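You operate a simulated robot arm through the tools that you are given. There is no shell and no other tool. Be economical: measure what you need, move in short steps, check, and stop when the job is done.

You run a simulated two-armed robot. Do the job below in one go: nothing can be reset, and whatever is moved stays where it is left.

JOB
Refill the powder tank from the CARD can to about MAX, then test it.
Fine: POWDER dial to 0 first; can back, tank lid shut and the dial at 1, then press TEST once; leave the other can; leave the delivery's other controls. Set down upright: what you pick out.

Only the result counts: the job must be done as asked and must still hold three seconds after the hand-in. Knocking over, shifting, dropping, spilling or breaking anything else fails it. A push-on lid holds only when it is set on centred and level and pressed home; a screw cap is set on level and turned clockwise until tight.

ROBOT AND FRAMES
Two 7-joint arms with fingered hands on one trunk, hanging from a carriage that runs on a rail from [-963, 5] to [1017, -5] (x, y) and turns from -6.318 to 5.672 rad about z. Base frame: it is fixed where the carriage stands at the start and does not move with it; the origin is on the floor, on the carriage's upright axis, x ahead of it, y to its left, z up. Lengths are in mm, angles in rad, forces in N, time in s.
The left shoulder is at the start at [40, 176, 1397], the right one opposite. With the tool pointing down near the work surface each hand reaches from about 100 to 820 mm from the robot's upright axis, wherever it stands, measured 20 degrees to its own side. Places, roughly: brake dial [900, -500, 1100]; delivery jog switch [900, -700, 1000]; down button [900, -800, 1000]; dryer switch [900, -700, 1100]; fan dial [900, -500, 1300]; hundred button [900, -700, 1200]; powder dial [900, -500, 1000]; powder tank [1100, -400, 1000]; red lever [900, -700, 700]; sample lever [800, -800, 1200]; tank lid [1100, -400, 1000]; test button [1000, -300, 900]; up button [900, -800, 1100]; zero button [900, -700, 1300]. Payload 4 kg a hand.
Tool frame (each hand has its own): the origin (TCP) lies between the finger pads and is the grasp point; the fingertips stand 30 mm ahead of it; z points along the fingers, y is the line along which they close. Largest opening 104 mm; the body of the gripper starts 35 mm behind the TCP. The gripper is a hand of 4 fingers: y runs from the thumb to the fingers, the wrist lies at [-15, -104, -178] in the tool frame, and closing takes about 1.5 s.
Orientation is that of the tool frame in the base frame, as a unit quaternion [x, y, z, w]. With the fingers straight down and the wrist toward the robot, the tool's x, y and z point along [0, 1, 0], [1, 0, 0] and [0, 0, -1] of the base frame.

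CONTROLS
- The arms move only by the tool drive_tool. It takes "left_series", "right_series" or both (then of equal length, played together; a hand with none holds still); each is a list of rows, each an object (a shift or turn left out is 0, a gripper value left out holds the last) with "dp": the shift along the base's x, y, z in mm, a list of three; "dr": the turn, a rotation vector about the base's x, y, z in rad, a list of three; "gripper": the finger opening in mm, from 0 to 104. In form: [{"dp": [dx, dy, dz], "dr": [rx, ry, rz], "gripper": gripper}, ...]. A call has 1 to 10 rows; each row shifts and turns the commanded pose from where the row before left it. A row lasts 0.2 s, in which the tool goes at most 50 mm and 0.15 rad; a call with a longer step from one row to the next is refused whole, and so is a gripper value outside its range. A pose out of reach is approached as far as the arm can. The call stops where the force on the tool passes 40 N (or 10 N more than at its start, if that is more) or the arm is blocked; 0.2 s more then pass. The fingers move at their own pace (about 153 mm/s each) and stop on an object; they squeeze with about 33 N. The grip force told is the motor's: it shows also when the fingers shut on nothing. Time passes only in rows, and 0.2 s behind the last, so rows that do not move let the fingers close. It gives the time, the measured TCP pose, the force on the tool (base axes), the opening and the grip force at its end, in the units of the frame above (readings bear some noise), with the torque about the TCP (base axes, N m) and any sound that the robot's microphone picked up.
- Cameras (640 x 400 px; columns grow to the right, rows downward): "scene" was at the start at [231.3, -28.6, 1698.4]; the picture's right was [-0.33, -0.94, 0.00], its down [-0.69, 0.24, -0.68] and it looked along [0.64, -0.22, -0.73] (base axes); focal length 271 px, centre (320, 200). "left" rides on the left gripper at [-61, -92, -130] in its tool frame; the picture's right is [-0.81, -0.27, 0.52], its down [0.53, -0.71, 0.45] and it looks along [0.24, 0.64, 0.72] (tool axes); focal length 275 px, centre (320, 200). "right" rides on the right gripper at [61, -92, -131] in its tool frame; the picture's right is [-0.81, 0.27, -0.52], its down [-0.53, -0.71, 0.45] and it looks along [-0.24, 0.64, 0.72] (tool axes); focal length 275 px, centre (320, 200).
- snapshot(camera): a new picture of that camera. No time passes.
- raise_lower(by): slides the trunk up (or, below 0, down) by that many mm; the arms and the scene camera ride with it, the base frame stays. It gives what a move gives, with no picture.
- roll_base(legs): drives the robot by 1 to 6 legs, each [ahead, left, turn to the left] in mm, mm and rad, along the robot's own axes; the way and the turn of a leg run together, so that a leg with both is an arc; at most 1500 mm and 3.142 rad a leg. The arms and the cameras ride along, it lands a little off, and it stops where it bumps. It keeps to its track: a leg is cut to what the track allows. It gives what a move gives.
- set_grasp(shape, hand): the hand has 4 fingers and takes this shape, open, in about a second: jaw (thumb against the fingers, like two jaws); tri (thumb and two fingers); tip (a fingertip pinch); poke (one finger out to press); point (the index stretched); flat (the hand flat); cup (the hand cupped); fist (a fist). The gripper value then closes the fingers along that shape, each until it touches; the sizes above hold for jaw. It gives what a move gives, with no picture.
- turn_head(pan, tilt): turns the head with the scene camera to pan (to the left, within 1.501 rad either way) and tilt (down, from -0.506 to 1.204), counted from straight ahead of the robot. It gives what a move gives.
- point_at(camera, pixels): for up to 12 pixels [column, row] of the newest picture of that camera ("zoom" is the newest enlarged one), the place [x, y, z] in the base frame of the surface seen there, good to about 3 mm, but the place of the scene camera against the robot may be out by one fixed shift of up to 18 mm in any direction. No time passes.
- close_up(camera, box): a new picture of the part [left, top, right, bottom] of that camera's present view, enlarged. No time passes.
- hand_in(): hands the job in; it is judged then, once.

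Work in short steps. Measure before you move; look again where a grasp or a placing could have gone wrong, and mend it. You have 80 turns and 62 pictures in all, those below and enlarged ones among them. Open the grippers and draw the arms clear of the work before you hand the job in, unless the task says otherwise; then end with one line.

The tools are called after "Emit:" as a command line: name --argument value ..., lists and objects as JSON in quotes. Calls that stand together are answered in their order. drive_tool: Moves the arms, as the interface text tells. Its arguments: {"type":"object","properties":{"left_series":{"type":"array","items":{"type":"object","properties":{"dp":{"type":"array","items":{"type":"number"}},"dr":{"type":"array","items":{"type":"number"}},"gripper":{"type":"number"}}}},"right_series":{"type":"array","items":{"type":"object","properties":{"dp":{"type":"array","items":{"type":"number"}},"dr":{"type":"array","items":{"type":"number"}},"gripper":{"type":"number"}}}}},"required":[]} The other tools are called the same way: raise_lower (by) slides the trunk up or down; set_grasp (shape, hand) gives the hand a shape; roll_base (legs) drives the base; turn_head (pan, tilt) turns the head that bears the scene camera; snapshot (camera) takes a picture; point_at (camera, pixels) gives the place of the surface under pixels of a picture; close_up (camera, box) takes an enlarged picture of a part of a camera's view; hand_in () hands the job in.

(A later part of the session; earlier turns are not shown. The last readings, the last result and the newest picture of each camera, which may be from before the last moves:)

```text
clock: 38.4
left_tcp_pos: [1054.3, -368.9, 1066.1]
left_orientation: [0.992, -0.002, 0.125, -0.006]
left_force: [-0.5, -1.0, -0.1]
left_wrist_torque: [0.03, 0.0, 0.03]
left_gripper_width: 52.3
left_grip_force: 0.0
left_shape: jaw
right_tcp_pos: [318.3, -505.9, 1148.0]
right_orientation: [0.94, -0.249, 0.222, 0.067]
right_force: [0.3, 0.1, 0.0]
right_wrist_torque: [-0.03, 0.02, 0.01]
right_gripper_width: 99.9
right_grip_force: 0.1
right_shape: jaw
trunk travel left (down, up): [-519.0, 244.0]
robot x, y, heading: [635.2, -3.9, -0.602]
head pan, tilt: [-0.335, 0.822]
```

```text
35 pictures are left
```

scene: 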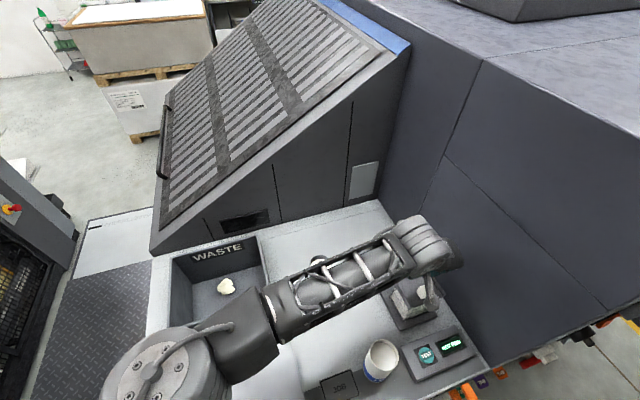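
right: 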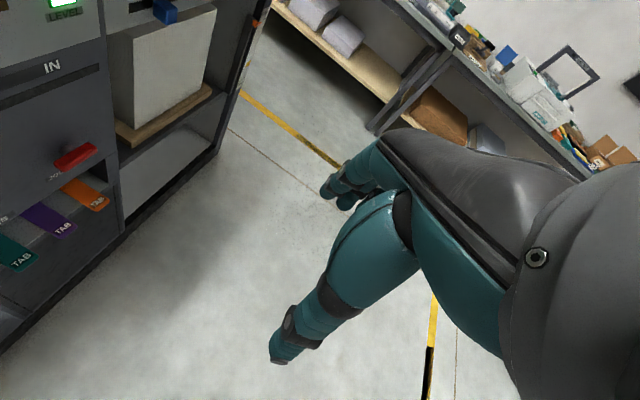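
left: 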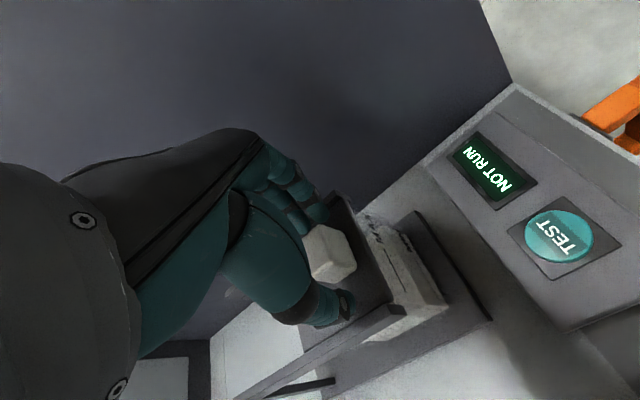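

The fingers straddle the knob. I close, then begin lifting along the hinge arc and check the load.

Emit:
drive_tool --left_series '[{"gripper": 5}, {}, {}, {"dp": [5.7, 0, 20.1], "dr": [0, 0.06, 0]}, {"dp": [8.7, 0, 19.1], "dr": [0, 0.06, 0]}, {}]'

Emit:
snapshot --camera "left"

```text
clock: 39.4
left_tcp_pos: [1056.9, -364.8, 1072.6]
left_orientation: [0.996, -0.003, 0.092, -0.018]
left_force: [-0.8, -8.1, -16.9]
left_wrist_torque: [-0.15, 0.06, -0.13]
left_gripper_width: 23.1
left_grip_force: 33.1
left_shape: jaw
right_tcp_pos: [316.8, -507.0, 1147.8]
right_orientation: [0.94, -0.25, 0.222, 0.068]
right_force: [-0.5, 0.3, 0.2]
right_wrist_torque: [0.01, 0.01, 0.03]
right_gripper_width: 99.9
right_grip_force: 0.1
right_shape: jaw
trunk travel left (down, up): [-519.0, 244.0]
robot x, y, heading: [640.0, -7.0, -0.598]
head pan, tilt: [-0.335, 0.822]
stopped in row 5 (left hand): the force on the tool passed its limit at 42 N (the readings are from after the stop); the commanded pose is now the measured one
```

```text
34 pictures are left
```

left: 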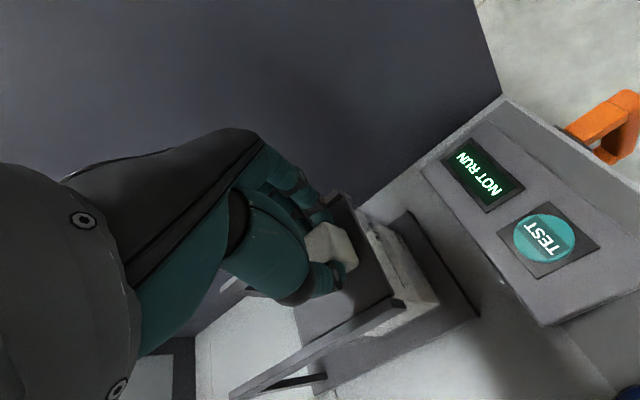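

The lid did not lift (42 N pull). The bars could be slide rails twice the lid's length, so I relax the pull and test a small push backwards (+x).

Emit:
drive_tool --left_series '[{"dp": [0, -2, -4]}, {"dp": [5, 0, 0]}, {"dp": [7, 0, 0]}, {"dp": [8, 0, 0]}, {}]'

Emit:
snapshot --camera "left"

```text
clock: 40.6
left_tcp_pos: [1080.4, -367.1, 1070.3]
left_orientation: [0.995, -0.002, 0.094, -0.015]
left_force: [-0.5, 2.9, -2.2]
left_wrist_torque: [0.09, 0.03, -0.06]
left_gripper_width: 24.4
left_grip_force: 32.6
left_shape: jaw
right_tcp_pos: [317.4, -507.1, 1147.1]
right_orientation: [0.94, -0.249, 0.223, 0.067]
right_force: [-0.2, 0.0, 0.1]
right_wrist_torque: [-0.01, 0.0, 0.0]
right_gripper_width: 100.1
right_grip_force: 0.1
right_shape: jaw
trunk travel left (down, up): [-519.0, 244.0]
robot x, y, heading: [637.3, -1.6, -0.598]
head pan, tilt: [-0.335, 0.822]
```

```text
33 pictures are left
```

left: 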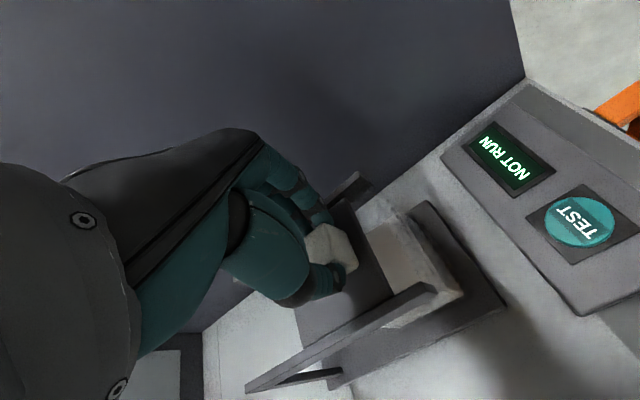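

The lid slides back freely. I slide it on to the stop, release, and rise.

Emit:
drive_tool --left_series '[{"dp": [12, 0, 0]}, {"dp": [12, 0, 0]}, {"dp": [12, 0, 0]}, {"dp": [10, 0, 0]}, {"dp": [8, 0, 0]}, {"dp": [5, 0, 0]}, {}]'

Emit:
drive_tool --left_series '[{"gripper": 52}, {}, {"dp": [0, 0, 25]}, {"dp": [0, 0, 40]}, {"dp": [-20, 30, 40]}, {"dp": [-20, 40, 20]}, {"dp": [-30, 40, 0]}, {"dp": [-30, 40, 0]}, {"dp": [-30, 40, 0]}]'

Emit:
snapshot --camera "scene"

Emit:
snapshot --camera "left"

```text
clock: 42.2
left_tcp_pos: [1135.2, -367.3, 1070.3]
left_orientation: [0.995, -0.002, 0.094, -0.015]
left_force: [-4.0, 2.8, -0.3]
left_wrist_torque: [0.12, 0.11, -0.06]
left_gripper_width: 24.6
left_grip_force: 33.4
left_shape: jaw
right_tcp_pos: [316.7, -505.6, 1147.1]
right_orientation: [0.94, -0.249, 0.222, 0.067]
right_force: [0.0, 0.0, -0.5]
right_wrist_torque: [-0.01, 0.0, 0.02]
right_gripper_width: 100.3
right_grip_force: 0.0
right_shape: jaw
trunk travel left (down, up): [-519.0, 244.0]
robot x, y, heading: [633.5, -3.3, -0.602]
head pan, tilt: [-0.335, 0.822]
```

```text
refused: row 5 steps farther than a row can; nothing moved
```

```text
32 pictures are left
```

scene: 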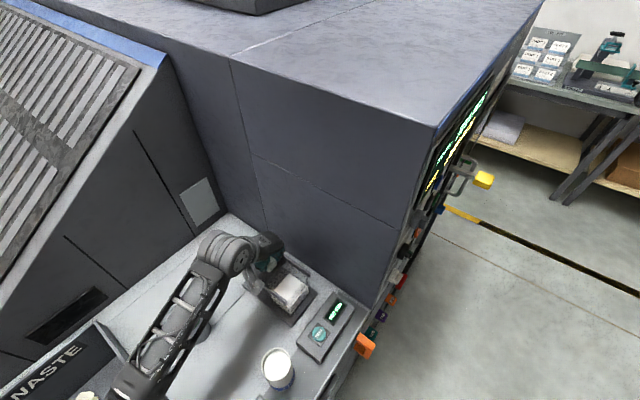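

```text
31 pictures are left
```

left: 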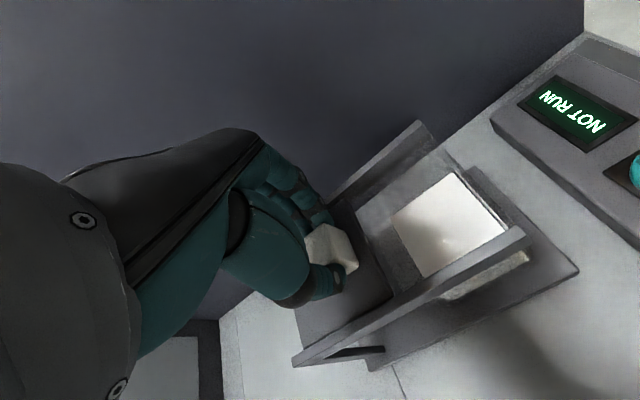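

The lid is fully back and the opening is clear. I release, rise and move to the left.

Emit:
drive_tool --left_series '[{"gripper": 52}, {}, {"dp": [0, 0, 25]}, {"dp": [0, 0, 40]}, {"dp": [-20, 25, 35]}, {"dp": [-20, 40, 15]}, {"dp": [-25, 40, 0]}, {"dp": [-25, 40, 0]}, {"dp": [-25, 40, 0]}, {}]'

Emit:
snapshot --camera "scene"

Emit:
snapshot --camera "left"

```text
clock: 44.4
left_tcp_pos: [1023.1, -181.3, 1184.1]
left_orientation: [0.995, -0.002, 0.094, -0.015]
left_force: [-0.7, 0.1, -0.7]
left_wrist_torque: [-0.01, 0.02, 0.03]
left_gripper_width: 51.6
left_grip_force: 0.0
left_shape: jaw
right_tcp_pos: [317.0, -507.2, 1146.8]
right_orientation: [0.94, -0.249, 0.222, 0.068]
right_force: [0.0, 0.8, -0.9]
right_wrist_torque: [0.0, 0.0, 0.02]
right_gripper_width: 100.1
right_grip_force: 0.1
right_shape: jaw
trunk travel left (down, up): [-519.0, 244.0]
robot x, y, heading: [635.7, -1.5, -0.596]
head pan, tilt: [-0.335, 0.822]
```

```text
30 pictures are left
```

scene: 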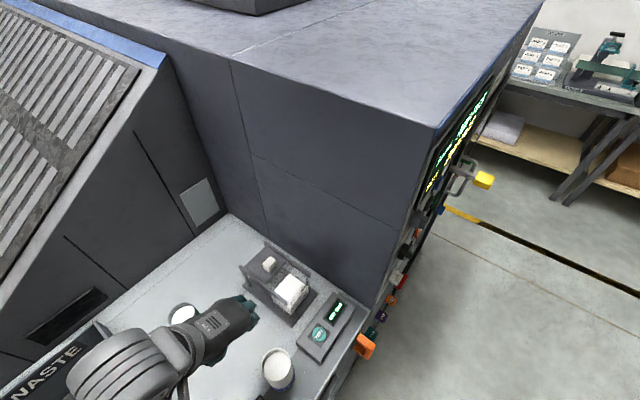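

```text
29 pictures are left
```

left: 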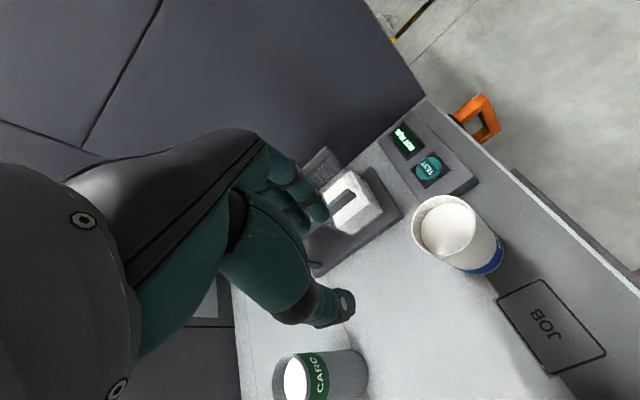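

Next is the CARD can. I pan the head left to see the can and what stands beside it before bringing the hand in low.

Emit:
turn_head --pan 0.25 --tilt 0.95

Emit:
drive_tool --left_series '[{"dp": [-30, 30, 15]}, {"dp": [-30, 35, 10], "dr": [0, -0.15, 0], "gripper": 100}, {"dp": [-30, 35, 0], "dr": [0, -0.15, 0]}, {"dp": [-20, 35, 0], "dr": [0, -0.15, 0]}, {"dr": [0, -0.15, 0]}, {"dr": [0, -0.15, 0]}, {"dr": [0, -0.15, 0]}, {}]'

Emit:
snapshot --camera "scene"

Emit:
snapshot --camera "left"

```text
clock: 45.4
left_tcp_pos: [1022.9, -181.7, 1183.9]
left_orientation: [0.995, -0.002, 0.094, -0.014]
left_force: [-0.8, -0.1, 0.3]
left_wrist_torque: [-0.02, -0.03, 0.05]
left_gripper_width: 51.8
left_grip_force: 0.0
left_shape: jaw
right_tcp_pos: [318.4, -507.1, 1147.7]
right_orientation: [0.94, -0.249, 0.223, 0.067]
right_force: [-0.1, -0.2, 0.5]
right_wrist_torque: [0.0, 0.02, -0.01]
right_gripper_width: 99.7
right_grip_force: 0.0
right_shape: jaw
trunk travel left (down, up): [-519.0, 244.0]
robot x, y, heading: [635.6, -6.6, -0.595]
head pan, tilt: [0.25, 0.949]
```

```text
clock: 47.2
left_tcp_pos: [960.8, -179.9, 1200.5]
left_orientation: [0.855, 0.004, 0.518, -0.015]
left_force: [0.1, 0.2, -0.5]
left_wrist_torque: [0.0, -0.03, 0.02]
left_gripper_width: 100.2
left_grip_force: 0.1
left_shape: jaw
left hand out of reach, approached as far as the arm can: row 2, 3, 4
right_tcp_pos: [317.5, -506.9, 1147.2]
right_orientation: [0.94, -0.249, 0.223, 0.067]
right_force: [0.1, -0.1, 0.0]
right_wrist_torque: [0.03, -0.06, -0.02]
right_gripper_width: 100.0
right_grip_force: 0.1
right_shape: jaw
trunk travel left (down, up): [-519.0, 244.0]
robot x, y, heading: [635.3, -2.5, -0.595]
head pan, tilt: [0.25, 0.949]
```

```text
28 pictures are left
```

scene: 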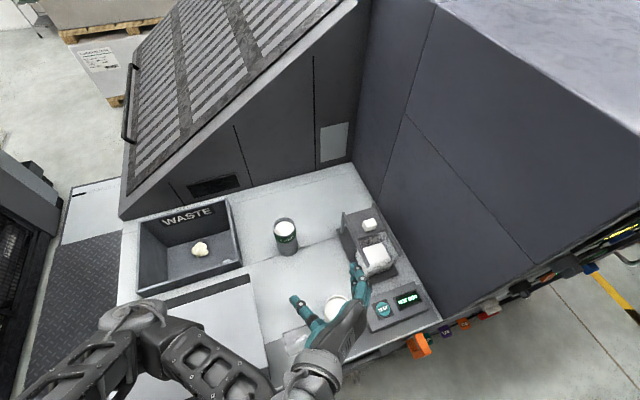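

```text
27 pictures are left
```

left: 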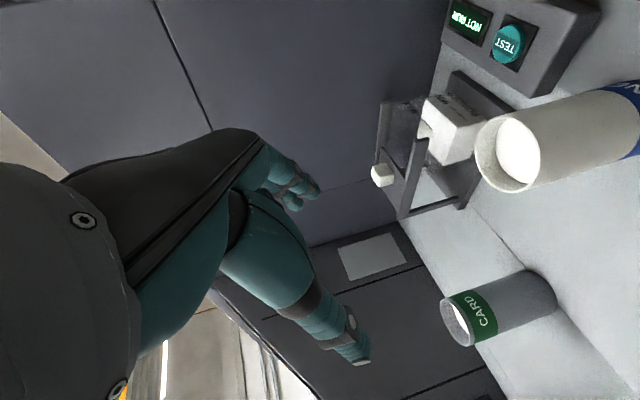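

I measure the can with the left camera, and the WASTE box and tray heights in the scene picture.

Emit:
point_at --camera "left" --pixels '[[443, 320], [470, 340], [455, 305], [520, 275], [480, 318], [490, 295], [515, 300], [535, 330]]'

Emit:
point_at --camera "scene" --pixels '[[241, 255], [228, 200], [215, 310], [285, 222], [287, 240], [277, 218], [295, 218], [361, 278], [384, 240], [399, 255], [375, 252], [336, 300]]'

```text
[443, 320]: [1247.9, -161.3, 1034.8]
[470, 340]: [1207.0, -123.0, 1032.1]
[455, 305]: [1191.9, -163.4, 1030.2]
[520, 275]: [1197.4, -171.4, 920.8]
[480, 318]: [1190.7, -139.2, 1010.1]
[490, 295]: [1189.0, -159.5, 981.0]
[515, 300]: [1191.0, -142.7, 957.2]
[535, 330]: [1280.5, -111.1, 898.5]
```

```text
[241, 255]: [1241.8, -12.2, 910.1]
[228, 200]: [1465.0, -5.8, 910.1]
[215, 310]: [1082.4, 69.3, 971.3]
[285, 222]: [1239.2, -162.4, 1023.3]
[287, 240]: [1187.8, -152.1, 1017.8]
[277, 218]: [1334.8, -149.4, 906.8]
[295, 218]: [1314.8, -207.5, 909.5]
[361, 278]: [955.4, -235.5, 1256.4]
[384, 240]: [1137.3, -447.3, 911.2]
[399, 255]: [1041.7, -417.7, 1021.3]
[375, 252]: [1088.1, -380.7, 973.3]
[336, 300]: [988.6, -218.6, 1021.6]
```

Can centre (1218,-149), radius ≈29, rim z 1033. I level the hand to ~15° below horizontal, go to x≈1150 above, then descend short of the can.

Emit:
drive_tool --left_series '[{"dp": [40, 8, 0], "dr": [0, -0.11, 0]}, {"dp": [40, 8, 0], "dr": [0, -0.11, 0]}, {"dp": [40, 8, -10]}, {"dp": [40, 7, -20]}, {"dp": [29, 0, -35]}, {"dp": [0, 0, -40]}, {"dp": [0, 0, -40]}, {"dp": [0, 0, -40]}, {"dp": [0, 0, -30]}, {}]'

Emit:
snapshot --camera "left"

Emit:
snapshot --camera "scene"

```text
clock: 49.4
left_tcp_pos: [1149.9, -151.3, 983.8]
left_orientation: [0.793, 0.006, 0.609, -0.014]
left_force: [-0.1, 0.3, 0.0]
left_wrist_torque: [0.03, 0.03, -0.01]
left_gripper_width: 100.2
left_grip_force: 0.1
left_shape: jaw
right_tcp_pos: [317.4, -505.8, 1147.6]
right_orientation: [0.94, -0.249, 0.222, 0.067]
right_force: [0.1, -0.6, 0.4]
right_wrist_torque: [0.0, -0.01, 0.01]
right_gripper_width: 100.0
right_grip_force: 0.0
right_shape: jaw
trunk travel left (down, up): [-519.0, 244.0]
robot x, y, heading: [637.0, -5.2, -0.601]
head pan, tilt: [0.25, 0.949]
```

```text
26 pictures are left
```

left: 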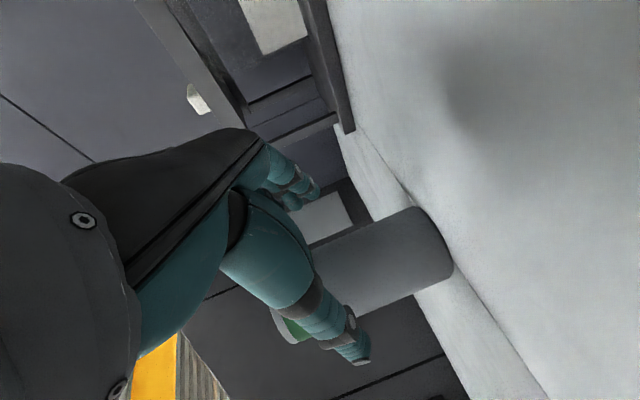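

```text
25 pictures are left
```

scene: 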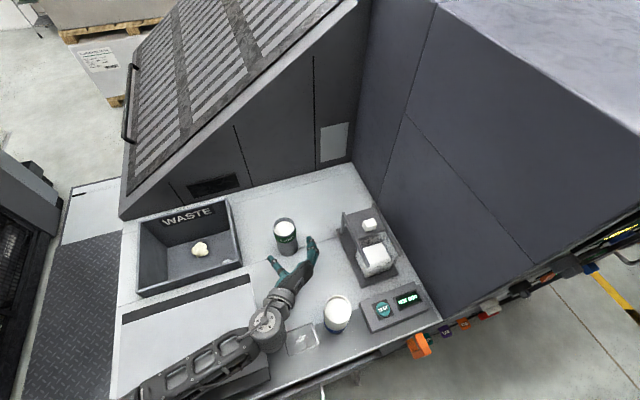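

The hand straddles the can line well. I advance 58 mm, close, and look.

Emit:
drive_tool --left_series '[{"dp": [20, 1, 0]}, {"dp": [20, 1, 0]}, {"dp": [18, 0, 0]}, {}, {"gripper": 50}, {}, {}, {}, {}]'

Emit:
snapshot --camera "scene"

```text
clock: 51.4
left_tcp_pos: [1207.4, -145.8, 984.7]
left_orientation: [0.793, 0.006, 0.609, -0.013]
left_force: [1.1, 0.2, 0.3]
left_wrist_torque: [0.07, -0.03, -0.01]
left_gripper_width: 52.3
left_grip_force: 32.8
left_shape: jaw
right_tcp_pos: [318.3, -505.8, 1147.0]
right_orientation: [0.94, -0.25, 0.222, 0.067]
right_force: [-0.1, -0.4, -0.3]
right_wrist_torque: [0.02, -0.02, -0.02]
right_gripper_width: 99.9
right_grip_force: 0.0
right_shape: jaw
trunk travel left (down, up): [-519.0, 244.0]
robot x, y, heading: [637.3, -4.1, -0.603]
head pan, tilt: [0.25, 0.949]
```

```text
24 pictures are left
```

scene: 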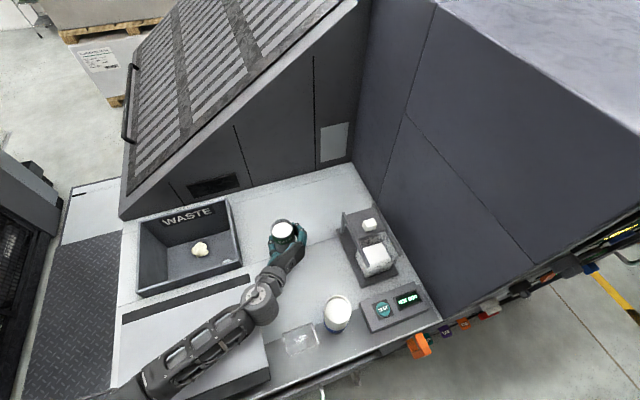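

Can is gripped (52 mm, 33 N). I lift straight up, then carry it upright to a spot left of and above the tank.

Emit:
drive_tool --left_series '[{"dp": [0, 0, 15], "gripper": 40}, {"dp": [0, 0, 25]}, {"dp": [0, 0, 35]}, {"dp": [0, 0, 35]}, {"dp": [-25, -10, 30]}, {"dp": [-35, -15, 20]}, {"dp": [-35, -20, 15]}, {"dp": [-30, -15, 15]}, {"dp": [-12, -9, 10]}, {}]'

Emit:
snapshot --camera "scene"

```text
clock: 53.6
left_tcp_pos: [1070.7, -216.8, 1186.8]
left_orientation: [0.793, 0.007, 0.608, -0.013]
left_force: [0.3, 0.7, -1.4]
left_wrist_torque: [0.02, 0.04, 0.01]
left_gripper_width: 51.8
left_grip_force: 32.5
left_shape: jaw
right_tcp_pos: [316.9, -505.9, 1147.1]
right_orientation: [0.94, -0.249, 0.223, 0.067]
right_force: [0.4, -0.1, 0.0]
right_wrist_torque: [0.0, -0.01, -0.01]
right_gripper_width: 100.1
right_grip_force: 0.1
right_shape: jaw
trunk travel left (down, up): [-519.0, 244.0]
robot x, y, heading: [638.3, -5.1, -0.597]
head pan, tilt: [0.25, 0.949]
```

```text
23 pictures are left
```

scene: 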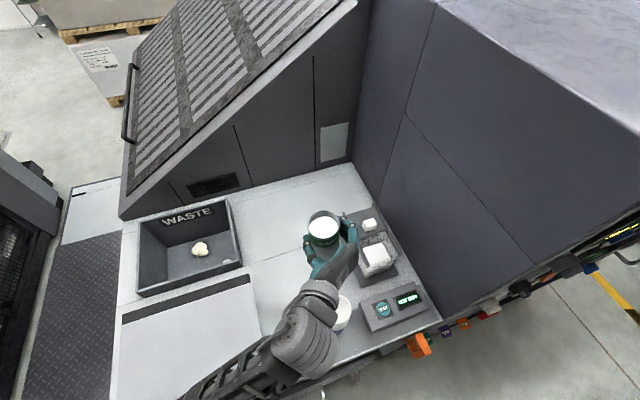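

Before tilting I measure the tank opening and marks from an enlarged view.

Emit:
close_up --camera "scene" --box '[335, 210, 415, 290]'

Emit:
point_at --camera "zoom" --pixels '[[328, 165], [335, 190], [372, 215], [310, 160], [385, 230], [375, 180], [345, 145], [395, 160], [360, 250]]'

```text
5.00 times, centred on (375, 250) of scene
```

zoom: 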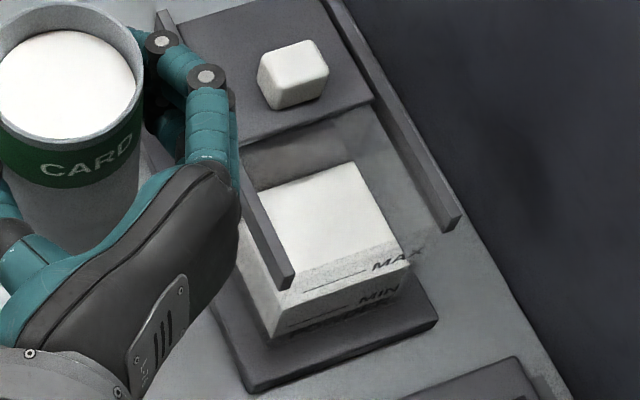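

```text
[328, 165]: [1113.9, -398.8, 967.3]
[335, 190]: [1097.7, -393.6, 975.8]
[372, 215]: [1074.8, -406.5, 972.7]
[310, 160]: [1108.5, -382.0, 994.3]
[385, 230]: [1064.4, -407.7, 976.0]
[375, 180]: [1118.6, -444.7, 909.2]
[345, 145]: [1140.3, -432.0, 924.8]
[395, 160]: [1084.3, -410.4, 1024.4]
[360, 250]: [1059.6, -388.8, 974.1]
```

Powder is now at ≈965, MAX ≈1003 (true z). I tilt the can to 0.4 rad while bringing it beside/above the opening — still no pouring — then on to 0.8.

Emit:
drive_tool --left_series '[{"dp": [0, -30, -28], "dr": [0.134, 0, 0]}, {"dp": [0, -30, -28], "dr": [0.133, 0, 0]}, {"dp": [0, -30, -28], "dr": [0.133, 0, 0]}, {}, {"dp": [0, 3, -8], "dr": [0.1, 0, 0]}, {"dp": [0, 3, -7], "dr": [0.1, 0, 0]}, {}]'

Emit:
snapshot --camera "scene"

```text
clock: 55.2
left_tcp_pos: [1071.2, -302.9, 1085.8]
left_orientation: [0.754, -0.174, 0.583, -0.248]
left_force: [0.1, -0.6, -1.6]
left_wrist_torque: [-0.05, 0.01, 0.01]
left_gripper_width: 51.8
left_grip_force: 33.0
left_shape: jaw
right_tcp_pos: [318.4, -506.6, 1147.3]
right_orientation: [0.94, -0.249, 0.223, 0.068]
right_force: [0.2, 1.3, -0.4]
right_wrist_torque: [-0.01, -0.01, 0.0]
right_gripper_width: 100.0
right_grip_force: 0.1
right_shape: jaw
trunk travel left (down, up): [-519.0, 244.0]
robot x, y, heading: [637.6, -1.5, -0.594]
head pan, tilt: [0.25, 0.949]
```

```text
21 pictures are left
```

scene: 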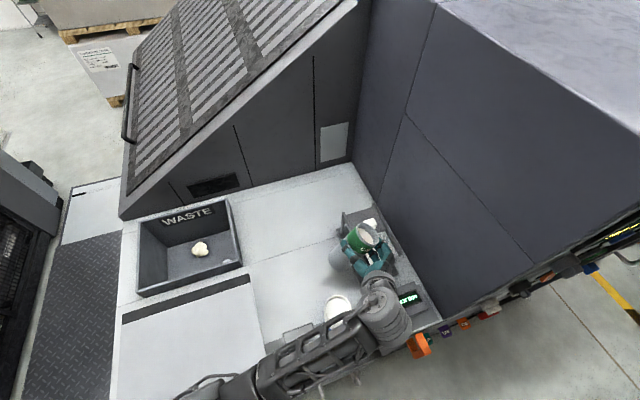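

I check where the pouring lip is over the opening.

Emit:
close_up --camera "scene" --box '[330, 205, 420, 295]'

```text
4.44 times, centred on (375, 250) of scene
```

zoom: 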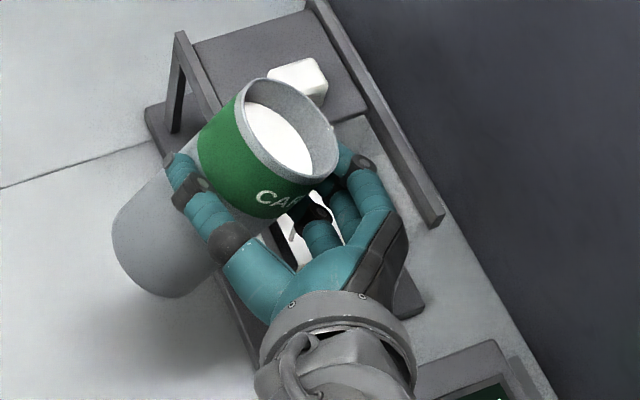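

Emit:
point_at --camera "zoom" --pixels '[[335, 150], [320, 172], [325, 120], [245, 85], [312, 168], [270, 115], [290, 80], [305, 60], [355, 160]]'

```text
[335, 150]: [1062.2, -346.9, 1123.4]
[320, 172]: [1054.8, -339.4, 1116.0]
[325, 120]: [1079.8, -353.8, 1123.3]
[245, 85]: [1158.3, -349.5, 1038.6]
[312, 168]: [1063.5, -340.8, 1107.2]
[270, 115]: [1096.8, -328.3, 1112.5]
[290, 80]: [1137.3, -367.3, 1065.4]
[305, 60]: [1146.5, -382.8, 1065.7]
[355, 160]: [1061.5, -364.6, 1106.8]
```

The lip is at about (1079,-353,1115), inside the opening. I tilt on to 1.0 rad.

Emit:
drive_tool --left_series '[{"dp": [0, 0, 0], "dr": [0.1, 0, 0]}, {"dp": [0, 0, 0], "dr": [0.1, 0, 0]}, {"dr": [0.1, 0, 0]}, {"dr": [0.1, 0, 0]}, {}, {}]'

Emit:
close_up --camera "scene" --box '[330, 205, 420, 295]'

```text
clock: 56.6
left_tcp_pos: [1070.5, -301.0, 1085.7]
left_orientation: [0.69, -0.286, 0.536, -0.393]
left_force: [-0.1, -0.4, -1.4]
left_wrist_torque: [0.01, 0.02, 0.06]
left_gripper_width: 51.7
left_grip_force: 32.9
left_shape: jaw
right_tcp_pos: [318.8, -506.0, 1147.2]
right_orientation: [0.94, -0.25, 0.223, 0.067]
right_force: [-0.3, -0.9, -0.1]
right_wrist_torque: [0.01, 0.0, -0.01]
right_gripper_width: 100.0
right_grip_force: 0.1
right_shape: jaw
trunk travel left (down, up): [-519.0, 244.0]
robot x, y, heading: [632.7, -4.4, -0.6]
head pan, tilt: [0.25, 0.949]
```

```text
4.44 times, centred on (375, 250) of scene
```

zoom: 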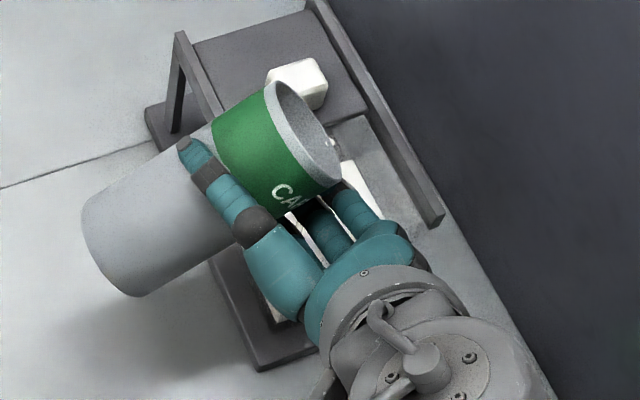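

Powder is just reaching the lip at (330,145). I tilt 0.2 more, wait, and look with the left camera too.

Emit:
drive_tool --left_series '[{"dp": [0, 0, 1], "dr": [0.1, 0, 0]}, {"dp": [0, -1, 2], "dr": [0.1, 0, 0]}, {}, {}, {}]'

Emit:
close_up --camera "scene" --box '[330, 205, 420, 295]'

Emit:
snapshot --camera "left"

```text
clock: 57.8
left_tcp_pos: [1069.5, -301.9, 1088.6]
left_orientation: [0.646, -0.339, 0.506, -0.459]
left_force: [0.3, 0.3, -0.7]
left_wrist_torque: [-0.02, 0.0, -0.02]
left_gripper_width: 52.1
left_grip_force: 33.0
left_shape: jaw
right_tcp_pos: [318.0, -506.6, 1146.4]
right_orientation: [0.94, -0.249, 0.222, 0.067]
right_force: [-0.6, -0.4, -0.5]
right_wrist_torque: [0.04, -0.01, -0.04]
right_gripper_width: 99.9
right_grip_force: 0.1
right_shape: jaw
trunk travel left (down, up): [-519.0, 244.0]
robot x, y, heading: [634.6, -1.8, -0.596]
head pan, tilt: [0.25, 0.949]
```

```text
4.44 times, centred on (375, 250) of scene
```

zoom: 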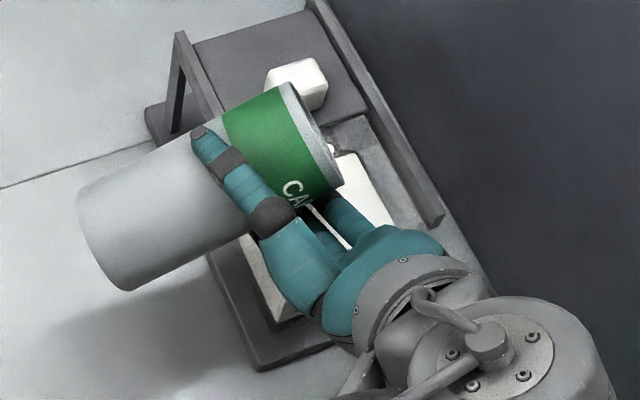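

```text
17 pictures are left
```

left: 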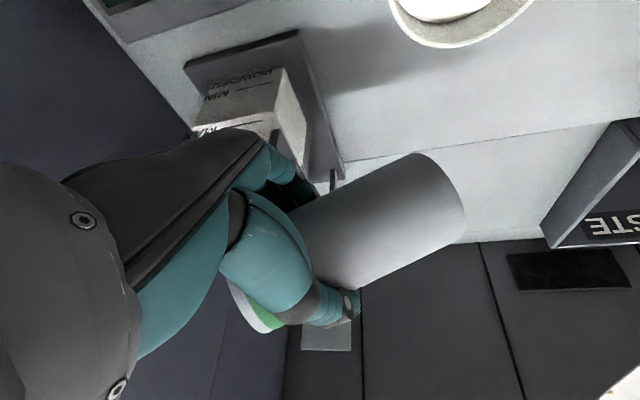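

The left view shows the tank's marks at (215,95)/(205,130). I measure the powder surface in the tank.

Emit:
point_at --camera "zoom" --pixels '[[360, 175], [370, 200], [350, 165], [375, 215], [330, 148]]'

Emit:
point_at --camera "left" --pixels '[[215, 95], [205, 131], [200, 120], [230, 118], [260, 115], [285, 100], [250, 125]]'

```text
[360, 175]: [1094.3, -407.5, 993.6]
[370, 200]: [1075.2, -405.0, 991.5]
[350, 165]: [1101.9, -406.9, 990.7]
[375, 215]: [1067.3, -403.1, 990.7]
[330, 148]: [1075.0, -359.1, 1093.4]
```

```text
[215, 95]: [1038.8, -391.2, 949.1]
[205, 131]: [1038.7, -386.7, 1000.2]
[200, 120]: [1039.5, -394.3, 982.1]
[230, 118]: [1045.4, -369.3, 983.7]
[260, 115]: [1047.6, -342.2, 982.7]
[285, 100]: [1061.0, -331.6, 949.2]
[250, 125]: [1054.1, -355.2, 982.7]
```

Powder is at z≈983, MAX ≈1000, nothing spilled. I tilt 0.15 more, wait and measure again.

Emit:
drive_tool --left_series '[{"dp": [0, -1, 1], "dr": [0.075, 0, 0]}, {"dp": [0, -1, 1], "dr": [0.075, 0, 0]}, {}, {}, {}]'

Emit:
snapshot --camera "left"

Emit:
point_at --camera "left" --pixels '[[260, 110], [250, 115], [240, 115], [230, 115], [220, 120], [210, 125], [200, 130], [235, 125], [255, 120]]'

```text
clock: 59.0
left_tcp_pos: [1070.0, -302.8, 1091.2]
left_orientation: [0.611, -0.376, 0.479, -0.507]
left_force: [-0.1, -0.2, -1.7]
left_wrist_torque: [0.02, 0.02, 0.01]
left_gripper_width: 51.9
left_grip_force: 33.1
left_shape: jaw
right_tcp_pos: [317.3, -505.9, 1147.7]
right_orientation: [0.94, -0.25, 0.222, 0.067]
right_force: [0.0, 0.9, -0.9]
right_wrist_torque: [0.02, -0.03, 0.0]
right_gripper_width: 100.2
right_grip_force: 0.1
right_shape: jaw
trunk travel left (down, up): [-519.0, 244.0]
robot x, y, heading: [634.6, -3.5, -0.595]
head pan, tilt: [0.25, 0.949]
```

```text
16 pictures are left
```

left: 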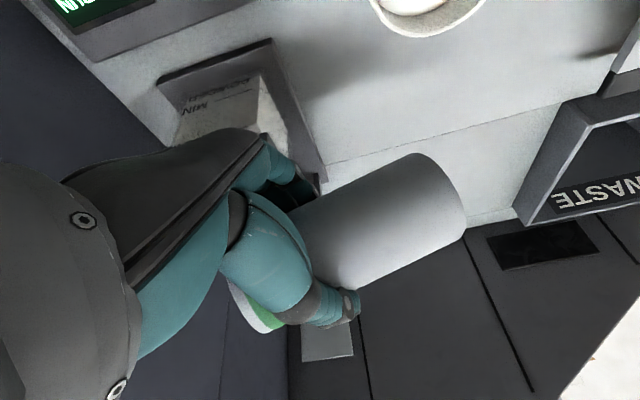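

```text
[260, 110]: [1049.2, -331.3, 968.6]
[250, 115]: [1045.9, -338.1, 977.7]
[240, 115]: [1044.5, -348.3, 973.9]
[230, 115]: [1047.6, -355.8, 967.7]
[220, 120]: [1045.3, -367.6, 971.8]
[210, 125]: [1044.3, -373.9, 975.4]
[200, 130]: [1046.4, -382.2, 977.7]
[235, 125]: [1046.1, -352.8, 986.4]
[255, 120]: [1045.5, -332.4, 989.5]
```

The hand now hides the surface from this side; I measure it from the scene camera.

Emit:
close_up --camera "scene" --box '[330, 205, 420, 295]'

Emit:
point_at --camera "zoom" --pixels '[[360, 175], [370, 200], [350, 165], [380, 215], [330, 148]]'

```text
4.44 times, centred on (375, 250) of scene
```

zoom: 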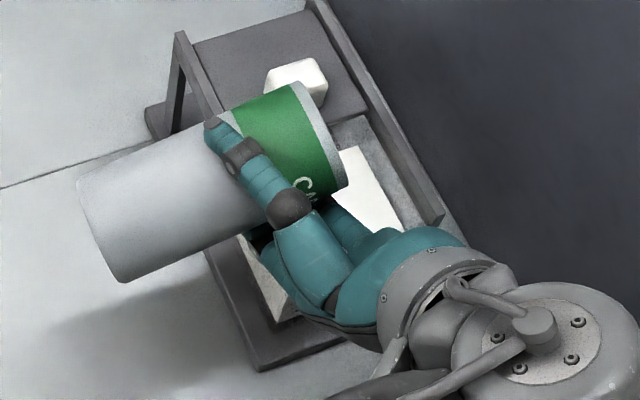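

```text
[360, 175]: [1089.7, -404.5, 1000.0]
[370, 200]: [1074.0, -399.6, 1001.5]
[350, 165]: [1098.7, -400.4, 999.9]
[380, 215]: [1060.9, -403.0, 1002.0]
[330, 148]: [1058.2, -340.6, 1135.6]
```

Surface is ≈992 (scene 1001); about 8–9 mm to go. One more tilt of 0.14, then measure.

Emit:
drive_tool --left_series '[{"dp": [0, -1, 1], "dr": [0.07, 0, 0]}, {"dp": [0, -1, 1], "dr": [0.07, 0, 0]}, {}, {}, {}]'

Emit:
close_up --camera "scene" --box '[330, 205, 420, 295]'

Emit:
point_at --camera "zoom" --pixels '[[360, 175], [370, 200], [360, 165], [380, 210], [375, 190]]'

```text
clock: 60.2
left_tcp_pos: [1071.3, -305.8, 1093.1]
left_orientation: [0.574, -0.408, 0.452, -0.547]
left_force: [-0.4, -0.6, -1.5]
left_wrist_torque: [-0.01, 0.03, 0.03]
left_gripper_width: 51.9
left_grip_force: 33.2
left_shape: jaw
right_tcp_pos: [317.9, -506.3, 1148.3]
right_orientation: [0.94, -0.25, 0.223, 0.067]
right_force: [-1.1, 0.7, 0.6]
right_wrist_torque: [0.01, -0.01, 0.03]
right_gripper_width: 100.1
right_grip_force: 0.1
right_shape: jaw
trunk travel left (down, up): [-519.0, 244.0]
robot x, y, heading: [633.9, -1.8, -0.593]
head pan, tilt: [0.25, 0.949]
```

```text
4.44 times, centred on (375, 250) of scene
```

zoom: 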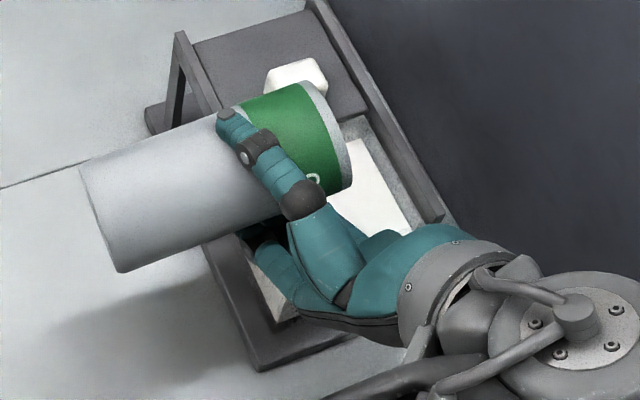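

```text
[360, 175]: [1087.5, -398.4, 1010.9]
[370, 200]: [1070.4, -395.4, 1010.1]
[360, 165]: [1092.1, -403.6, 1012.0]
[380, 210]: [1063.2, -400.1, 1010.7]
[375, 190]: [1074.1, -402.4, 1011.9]
```

Surface ≈1001.5, at MAX. I tilt the can back over the tank while rising, then swing left.

Emit:
drive_tool --left_series '[{"dp": [0, 0, 4], "dr": [-0.15, 0, 0]}, {"dp": [0, 0, 6], "dr": [-0.15, 0, 0]}, {"dp": [0, 0, 10], "dr": [-0.15, 0, 0]}, {"dp": [0, 0, 12], "dr": [-0.15, 0, 0]}, {"dp": [0, 0, 15], "dr": [-0.15, 0, 0]}, {"dp": [0, 0, 15], "dr": [-0.15, 0, 0]}, {"dp": [0, 0, 15], "dr": [-0.15, 0, 0]}, {"dp": [0, 10, 15], "dr": [-0.15, 0, 0]}, {"dp": [0, 35, 10], "dr": [-0.15, 0, 0]}, {"dp": [0, 45, 0], "dr": [-0.14, 0, 0]}]'

Emit:
snapshot --camera "scene"

```text
clock: 62.4
left_tcp_pos: [1070.5, -214.5, 1196.0]
left_orientation: [0.794, 0.006, 0.608, -0.013]
left_force: [0.3, -0.8, -0.7]
left_wrist_torque: [0.03, 0.04, 0.0]
left_gripper_width: 51.9
left_grip_force: 33.4
left_shape: jaw
right_tcp_pos: [318.5, -506.3, 1145.9]
right_orientation: [0.94, -0.25, 0.222, 0.067]
right_force: [-0.6, 0.0, 0.3]
right_wrist_torque: [0.01, -0.02, 0.03]
right_gripper_width: 100.1
right_grip_force: 0.0
right_shape: jaw
trunk travel left (down, up): [-519.0, 244.0]
robot x, y, heading: [636.6, -2.6, -0.596]
head pan, tilt: [0.25, 0.949]
```

```text
13 pictures are left
```

scene: 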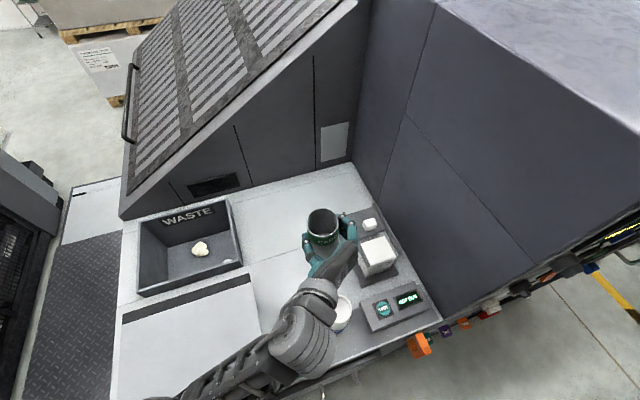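

Nothing spilled and the can is upright. I carry it back by the reverse path, first to above its old place.

Emit:
drive_tool --left_series '[{"dp": [12, 9, -10]}, {"dp": [30, 15, -15]}, {"dp": [35, 19, -20]}, {"dp": [35, 15, -20]}, {"dp": [25, 10.7, -25]}, {"dp": [0, 0, -35]}, {"dp": [0, 0, -35]}, {"dp": [0, 0, -25]}, {"dp": [0, 0, -14]}, {}]'

```text
clock: 64.6
left_tcp_pos: [1207.6, -144.4, 995.0]
left_orientation: [0.794, 0.005, 0.608, -0.014]
left_force: [0.1, -0.2, -1.4]
left_wrist_torque: [-0.05, 0.02, 0.02]
left_gripper_width: 51.6
left_grip_force: 33.2
left_shape: jaw
right_tcp_pos: [317.8, -507.1, 1147.9]
right_orientation: [0.94, -0.25, 0.223, 0.068]
right_force: [-0.4, 0.2, -0.7]
right_wrist_torque: [0.01, -0.02, 0.0]
right_gripper_width: 100.0
right_grip_force: 0.1
right_shape: jaw
trunk travel left (down, up): [-519.0, 244.0]
robot x, y, heading: [634.1, -4.5, -0.601]
head pan, tilt: [0.25, 0.949]
```

I lower the last ~10 mm gently, watching the force.

Emit:
drive_tool --left_series '[{"dp": [0, -1, -4]}, {"dp": [0, 0, -3]}, {"dp": [0, 0, -2]}, {"dp": [0, 0, -1.5]}, {}]'

```text
clock: 65.8
left_tcp_pos: [1207.6, -148.3, 987.0]
left_orientation: [0.793, 0.006, 0.61, -0.014]
left_force: [0.3, -0.9, 3.6]
left_wrist_torque: [0.08, -0.07, -0.05]
left_gripper_width: 51.6
left_grip_force: 33.1
left_shape: jaw
right_tcp_pos: [318.9, -505.6, 1147.9]
right_orientation: [0.94, -0.249, 0.223, 0.067]
right_force: [-0.2, -0.5, -0.2]
right_wrist_torque: [0.01, -0.01, 0.03]
right_gripper_width: 100.0
right_grip_force: 0.1
right_shape: jaw
trunk travel left (down, up): [-519.0, 244.0]
robot x, y, heading: [634.3, -0.7, -0.598]
head pan, tilt: [0.25, 0.949]
```

It has touched down (+3.6 N). I release, back off 58 mm and rise.

Emit:
drive_tool --left_series '[{"gripper": 58}, {}, {"gripper": 100}, {}, {"dp": [-20, 0, 0]}, {"dp": [-20, 0, 0]}, {"dp": [-18, 0, 5]}, {"dp": [0, 0, 40]}, {"dp": [0, 0, 45]}, {"dp": [0, 0, 45]}]'

Emit:
drive_tool --left_series '[{"dp": [0, 0, 40], "dr": [0, 0.12, 0]}, {"dp": [-20, -25, 20], "dr": [0, 0.12, 0]}, {"dp": [-10, -40, 0], "dr": [0, 0.12, 0]}, {"dp": [0, -40, 0], "dr": [0, 0.12, 0], "gripper": 52}, {"dp": [0, -40, 0], "dr": [0, 0.12, 0]}, {"dp": [0, -40, 0], "dr": [0, 0.12, 0]}, {"dp": [0, -34, 0], "dr": [0, 0.12, 0]}, {"dr": [0, 0.12, 0]}, {"dr": [0, 0.06, 0]}, {}]'

Emit:
snapshot --camera "scene"

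Emit:
snapshot --camera "left"

```text
clock: 68.0
left_tcp_pos: [1148.4, -147.1, 1123.4]
left_orientation: [0.793, 0.006, 0.609, -0.014]
left_force: [-0.2, -0.8, 0.3]
left_wrist_torque: [-0.02, -0.02, -0.01]
left_gripper_width: 100.1
left_grip_force: 0.0
left_shape: jaw
right_tcp_pos: [317.9, -506.5, 1146.9]
right_orientation: [0.94, -0.249, 0.222, 0.068]
right_force: [0.1, -0.1, -0.3]
right_wrist_torque: [0.0, 0.0, 0.01]
right_gripper_width: 100.0
right_grip_force: 0.0
right_shape: jaw
trunk travel left (down, up): [-519.0, 244.0]
robot x, y, heading: [633.7, 1.2, -0.601]
head pan, tilt: [0.25, 0.949]
```

```text
clock: 70.2
left_tcp_pos: [1120.3, -367.4, 1181.3]
left_orientation: [0.99, -0.002, 0.143, -0.015]
left_force: [0.4, 0.6, -0.1]
left_wrist_torque: [-0.01, 0.0, -0.03]
left_gripper_width: 52.4
left_grip_force: 0.0
left_shape: jaw
right_tcp_pos: [317.5, -506.3, 1147.9]
right_orientation: [0.94, -0.249, 0.223, 0.068]
right_force: [-0.4, 0.8, -0.1]
right_wrist_torque: [0.03, 0.01, 0.02]
right_gripper_width: 99.8
right_grip_force: 0.0
right_shape: jaw
trunk travel left (down, up): [-519.0, 244.0]
robot x, y, heading: [637.8, -5.9, -0.595]
head pan, tilt: [0.25, 0.949]
```

```text
12 pictures are left
```

scene: 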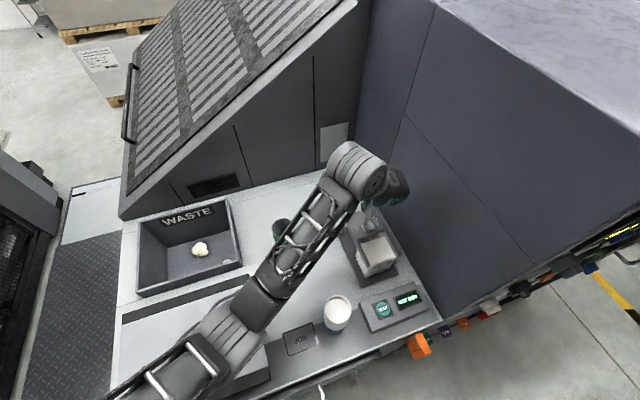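

```text
11 pictures are left
```

left: 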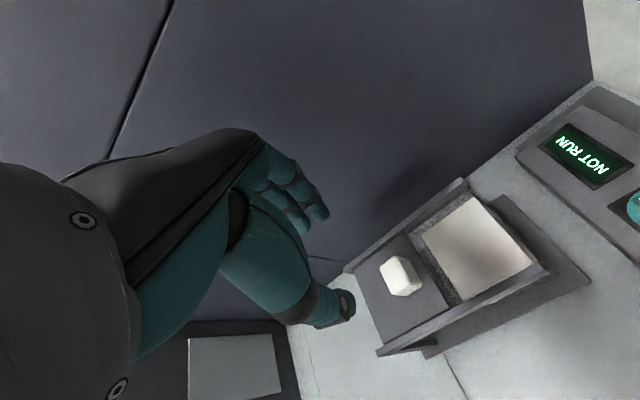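

The can stands upright, tank filled. I check powder level, knob place and the returned can.

Emit:
point_at --camera "left" --pixels '[[475, 245], [490, 265], [455, 245], [398, 268], [385, 275], [410, 280]]'

Emit:
point_at --camera "scene" --pixels '[[281, 238], [278, 226]]'

```text
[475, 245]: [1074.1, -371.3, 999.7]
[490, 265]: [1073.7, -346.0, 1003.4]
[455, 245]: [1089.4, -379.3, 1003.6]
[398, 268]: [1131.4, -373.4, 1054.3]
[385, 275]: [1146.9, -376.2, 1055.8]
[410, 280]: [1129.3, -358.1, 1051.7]
```

```text
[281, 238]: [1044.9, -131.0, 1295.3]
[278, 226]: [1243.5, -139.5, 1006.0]
```

Level ≈1002 — good. I descend on the knob (≈1141,-369), close and pull the lid forward 81 mm.

Emit:
drive_tool --left_series '[{"dp": [13, -0.5, -30]}, {"dp": [0, 0, -35]}, {"dp": [0, 0, -30]}, {"dp": [0, 0, -17]}, {}, {"gripper": 5}, {}, {}, {}]'

Emit:
drive_tool --left_series '[{"dp": [-10, 0, 0]}, {"dp": [-12, 0, 0]}, {"dp": [-12, 0, 0]}, {"dp": [-12, 0, 0]}, {"dp": [-12, 0, 0]}, {"dp": [-12, 0, 0]}, {"dp": [-8, 0, 0]}, {"dp": [-4, 0, 0]}, {"dp": [-3, 0, 0]}, {}]'

Emit:
snapshot --camera "left"

```text
clock: 72.2
left_tcp_pos: [1131.4, -367.3, 1068.2]
left_orientation: [0.99, -0.002, 0.144, -0.015]
left_force: [0.2, -4.3, -1.8]
left_wrist_torque: [-0.19, 0.03, -0.09]
left_gripper_width: 25.4
left_grip_force: 33.4
left_shape: jaw
right_tcp_pos: [317.9, -506.5, 1146.5]
right_orientation: [0.94, -0.25, 0.222, 0.068]
right_force: [0.5, -0.6, 0.7]
right_wrist_torque: [0.0, 0.0, -0.01]
right_gripper_width: 100.0
right_grip_force: 0.1
right_shape: jaw
trunk travel left (down, up): [-519.0, 244.0]
robot x, y, heading: [639.1, -3.1, -0.594]
head pan, tilt: [0.25, 0.949]
```

```text
clock: 74.4
left_tcp_pos: [1050.7, -366.5, 1068.3]
left_orientation: [0.989, -0.001, 0.145, -0.017]
left_force: [11.8, -10.3, -12.8]
left_wrist_torque: [-0.34, -0.17, 0.02]
left_gripper_width: 25.1
left_grip_force: 32.7
left_shape: jaw
right_tcp_pos: [318.4, -507.3, 1148.1]
right_orientation: [0.94, -0.25, 0.223, 0.068]
right_force: [-0.8, -0.2, 0.5]
right_wrist_torque: [0.0, 0.02, -0.03]
right_gripper_width: 100.0
right_grip_force: 0.0
right_shape: jaw
trunk travel left (down, up): [-519.0, 244.0]
robot x, y, heading: [634.0, -0.4, -0.597]
head pan, tilt: [0.25, 0.949]
```

```text
10 pictures are left
```

left: 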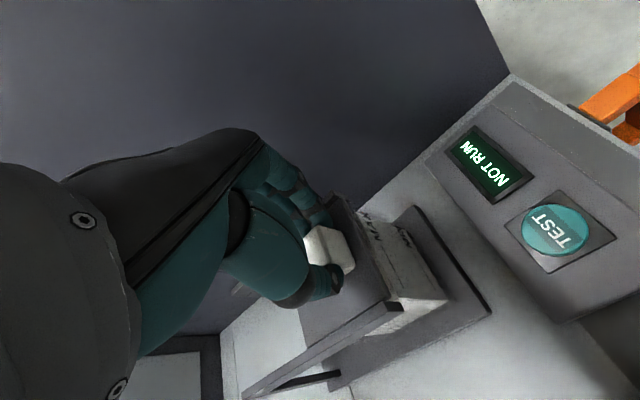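

The lid has met its front stop (81 mm, 12 N). I release, rise, and move the left hand away, then take the base back to where the dial was easy (x≈226, heading 0).

Emit:
drive_tool --left_series '[{"dp": [3, 0, 0]}, {"gripper": 52}, {}, {"dp": [0, 0, 25]}, {"dp": [0, 0, 40]}, {"dp": [-15, 25, 35]}, {"dp": [-20, 40, 15]}, {"dp": [-25, 40, 0]}, {"dp": [-25, 40, 0]}, {"dp": [-20, 30, 0]}]'

Emit:
close_up --camera "scene" --box '[255, 195, 435, 325]'

Emit:
roll_base --legs '[[0, 0, 0.6], [-408, 0, 0]]'

```text
clock: 76.6
left_tcp_pos: [946.0, -191.4, 1185.6]
left_orientation: [0.99, -0.002, 0.143, -0.015]
left_force: [0.0, -0.3, 0.0]
left_wrist_torque: [0.03, 0.01, 0.01]
left_gripper_width: 51.8
left_grip_force: 0.1
left_shape: jaw
right_tcp_pos: [318.2, -506.3, 1147.7]
right_orientation: [0.94, -0.249, 0.223, 0.068]
right_force: [-0.1, 1.0, -0.1]
right_wrist_torque: [0.06, 0.01, 0.01]
right_gripper_width: 100.1
right_grip_force: 0.1
right_shape: jaw
trunk travel left (down, up): [-519.0, 244.0]
robot x, y, heading: [634.0, -7.0, -0.597]
head pan, tilt: [0.25, 0.949]
```

```text
3.08 times, centred on (345, 260) of scene
```

zoom: 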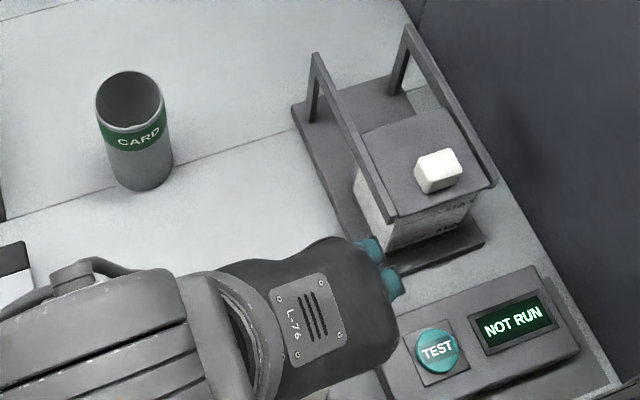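

```text
clock: 80.8
left_tcp_pos: [592.6, 13.0, 1184.3]
left_orientation: [0.947, 0.287, 0.132, -0.057]
left_force: [-0.7, 0.2, 0.7]
left_wrist_torque: [-0.04, -0.03, -0.03]
left_gripper_width: 51.7
left_grip_force: 0.2
left_shape: jaw
right_tcp_pos: [244.2, -595.9, 1147.8]
right_orientation: [0.972, 0.035, 0.232, 0.0]
right_force: [-0.2, 0.9, -0.6]
right_wrist_torque: [-0.04, 0.01, 0.02]
right_gripper_width: 100.1
right_grip_force: 0.0
right_shape: jaw
trunk travel left (down, up): [-519.0, 244.0]
robot x, y, heading: [230.1, -2.7, -0.008]
head pan, tilt: [0.25, 0.949]
```

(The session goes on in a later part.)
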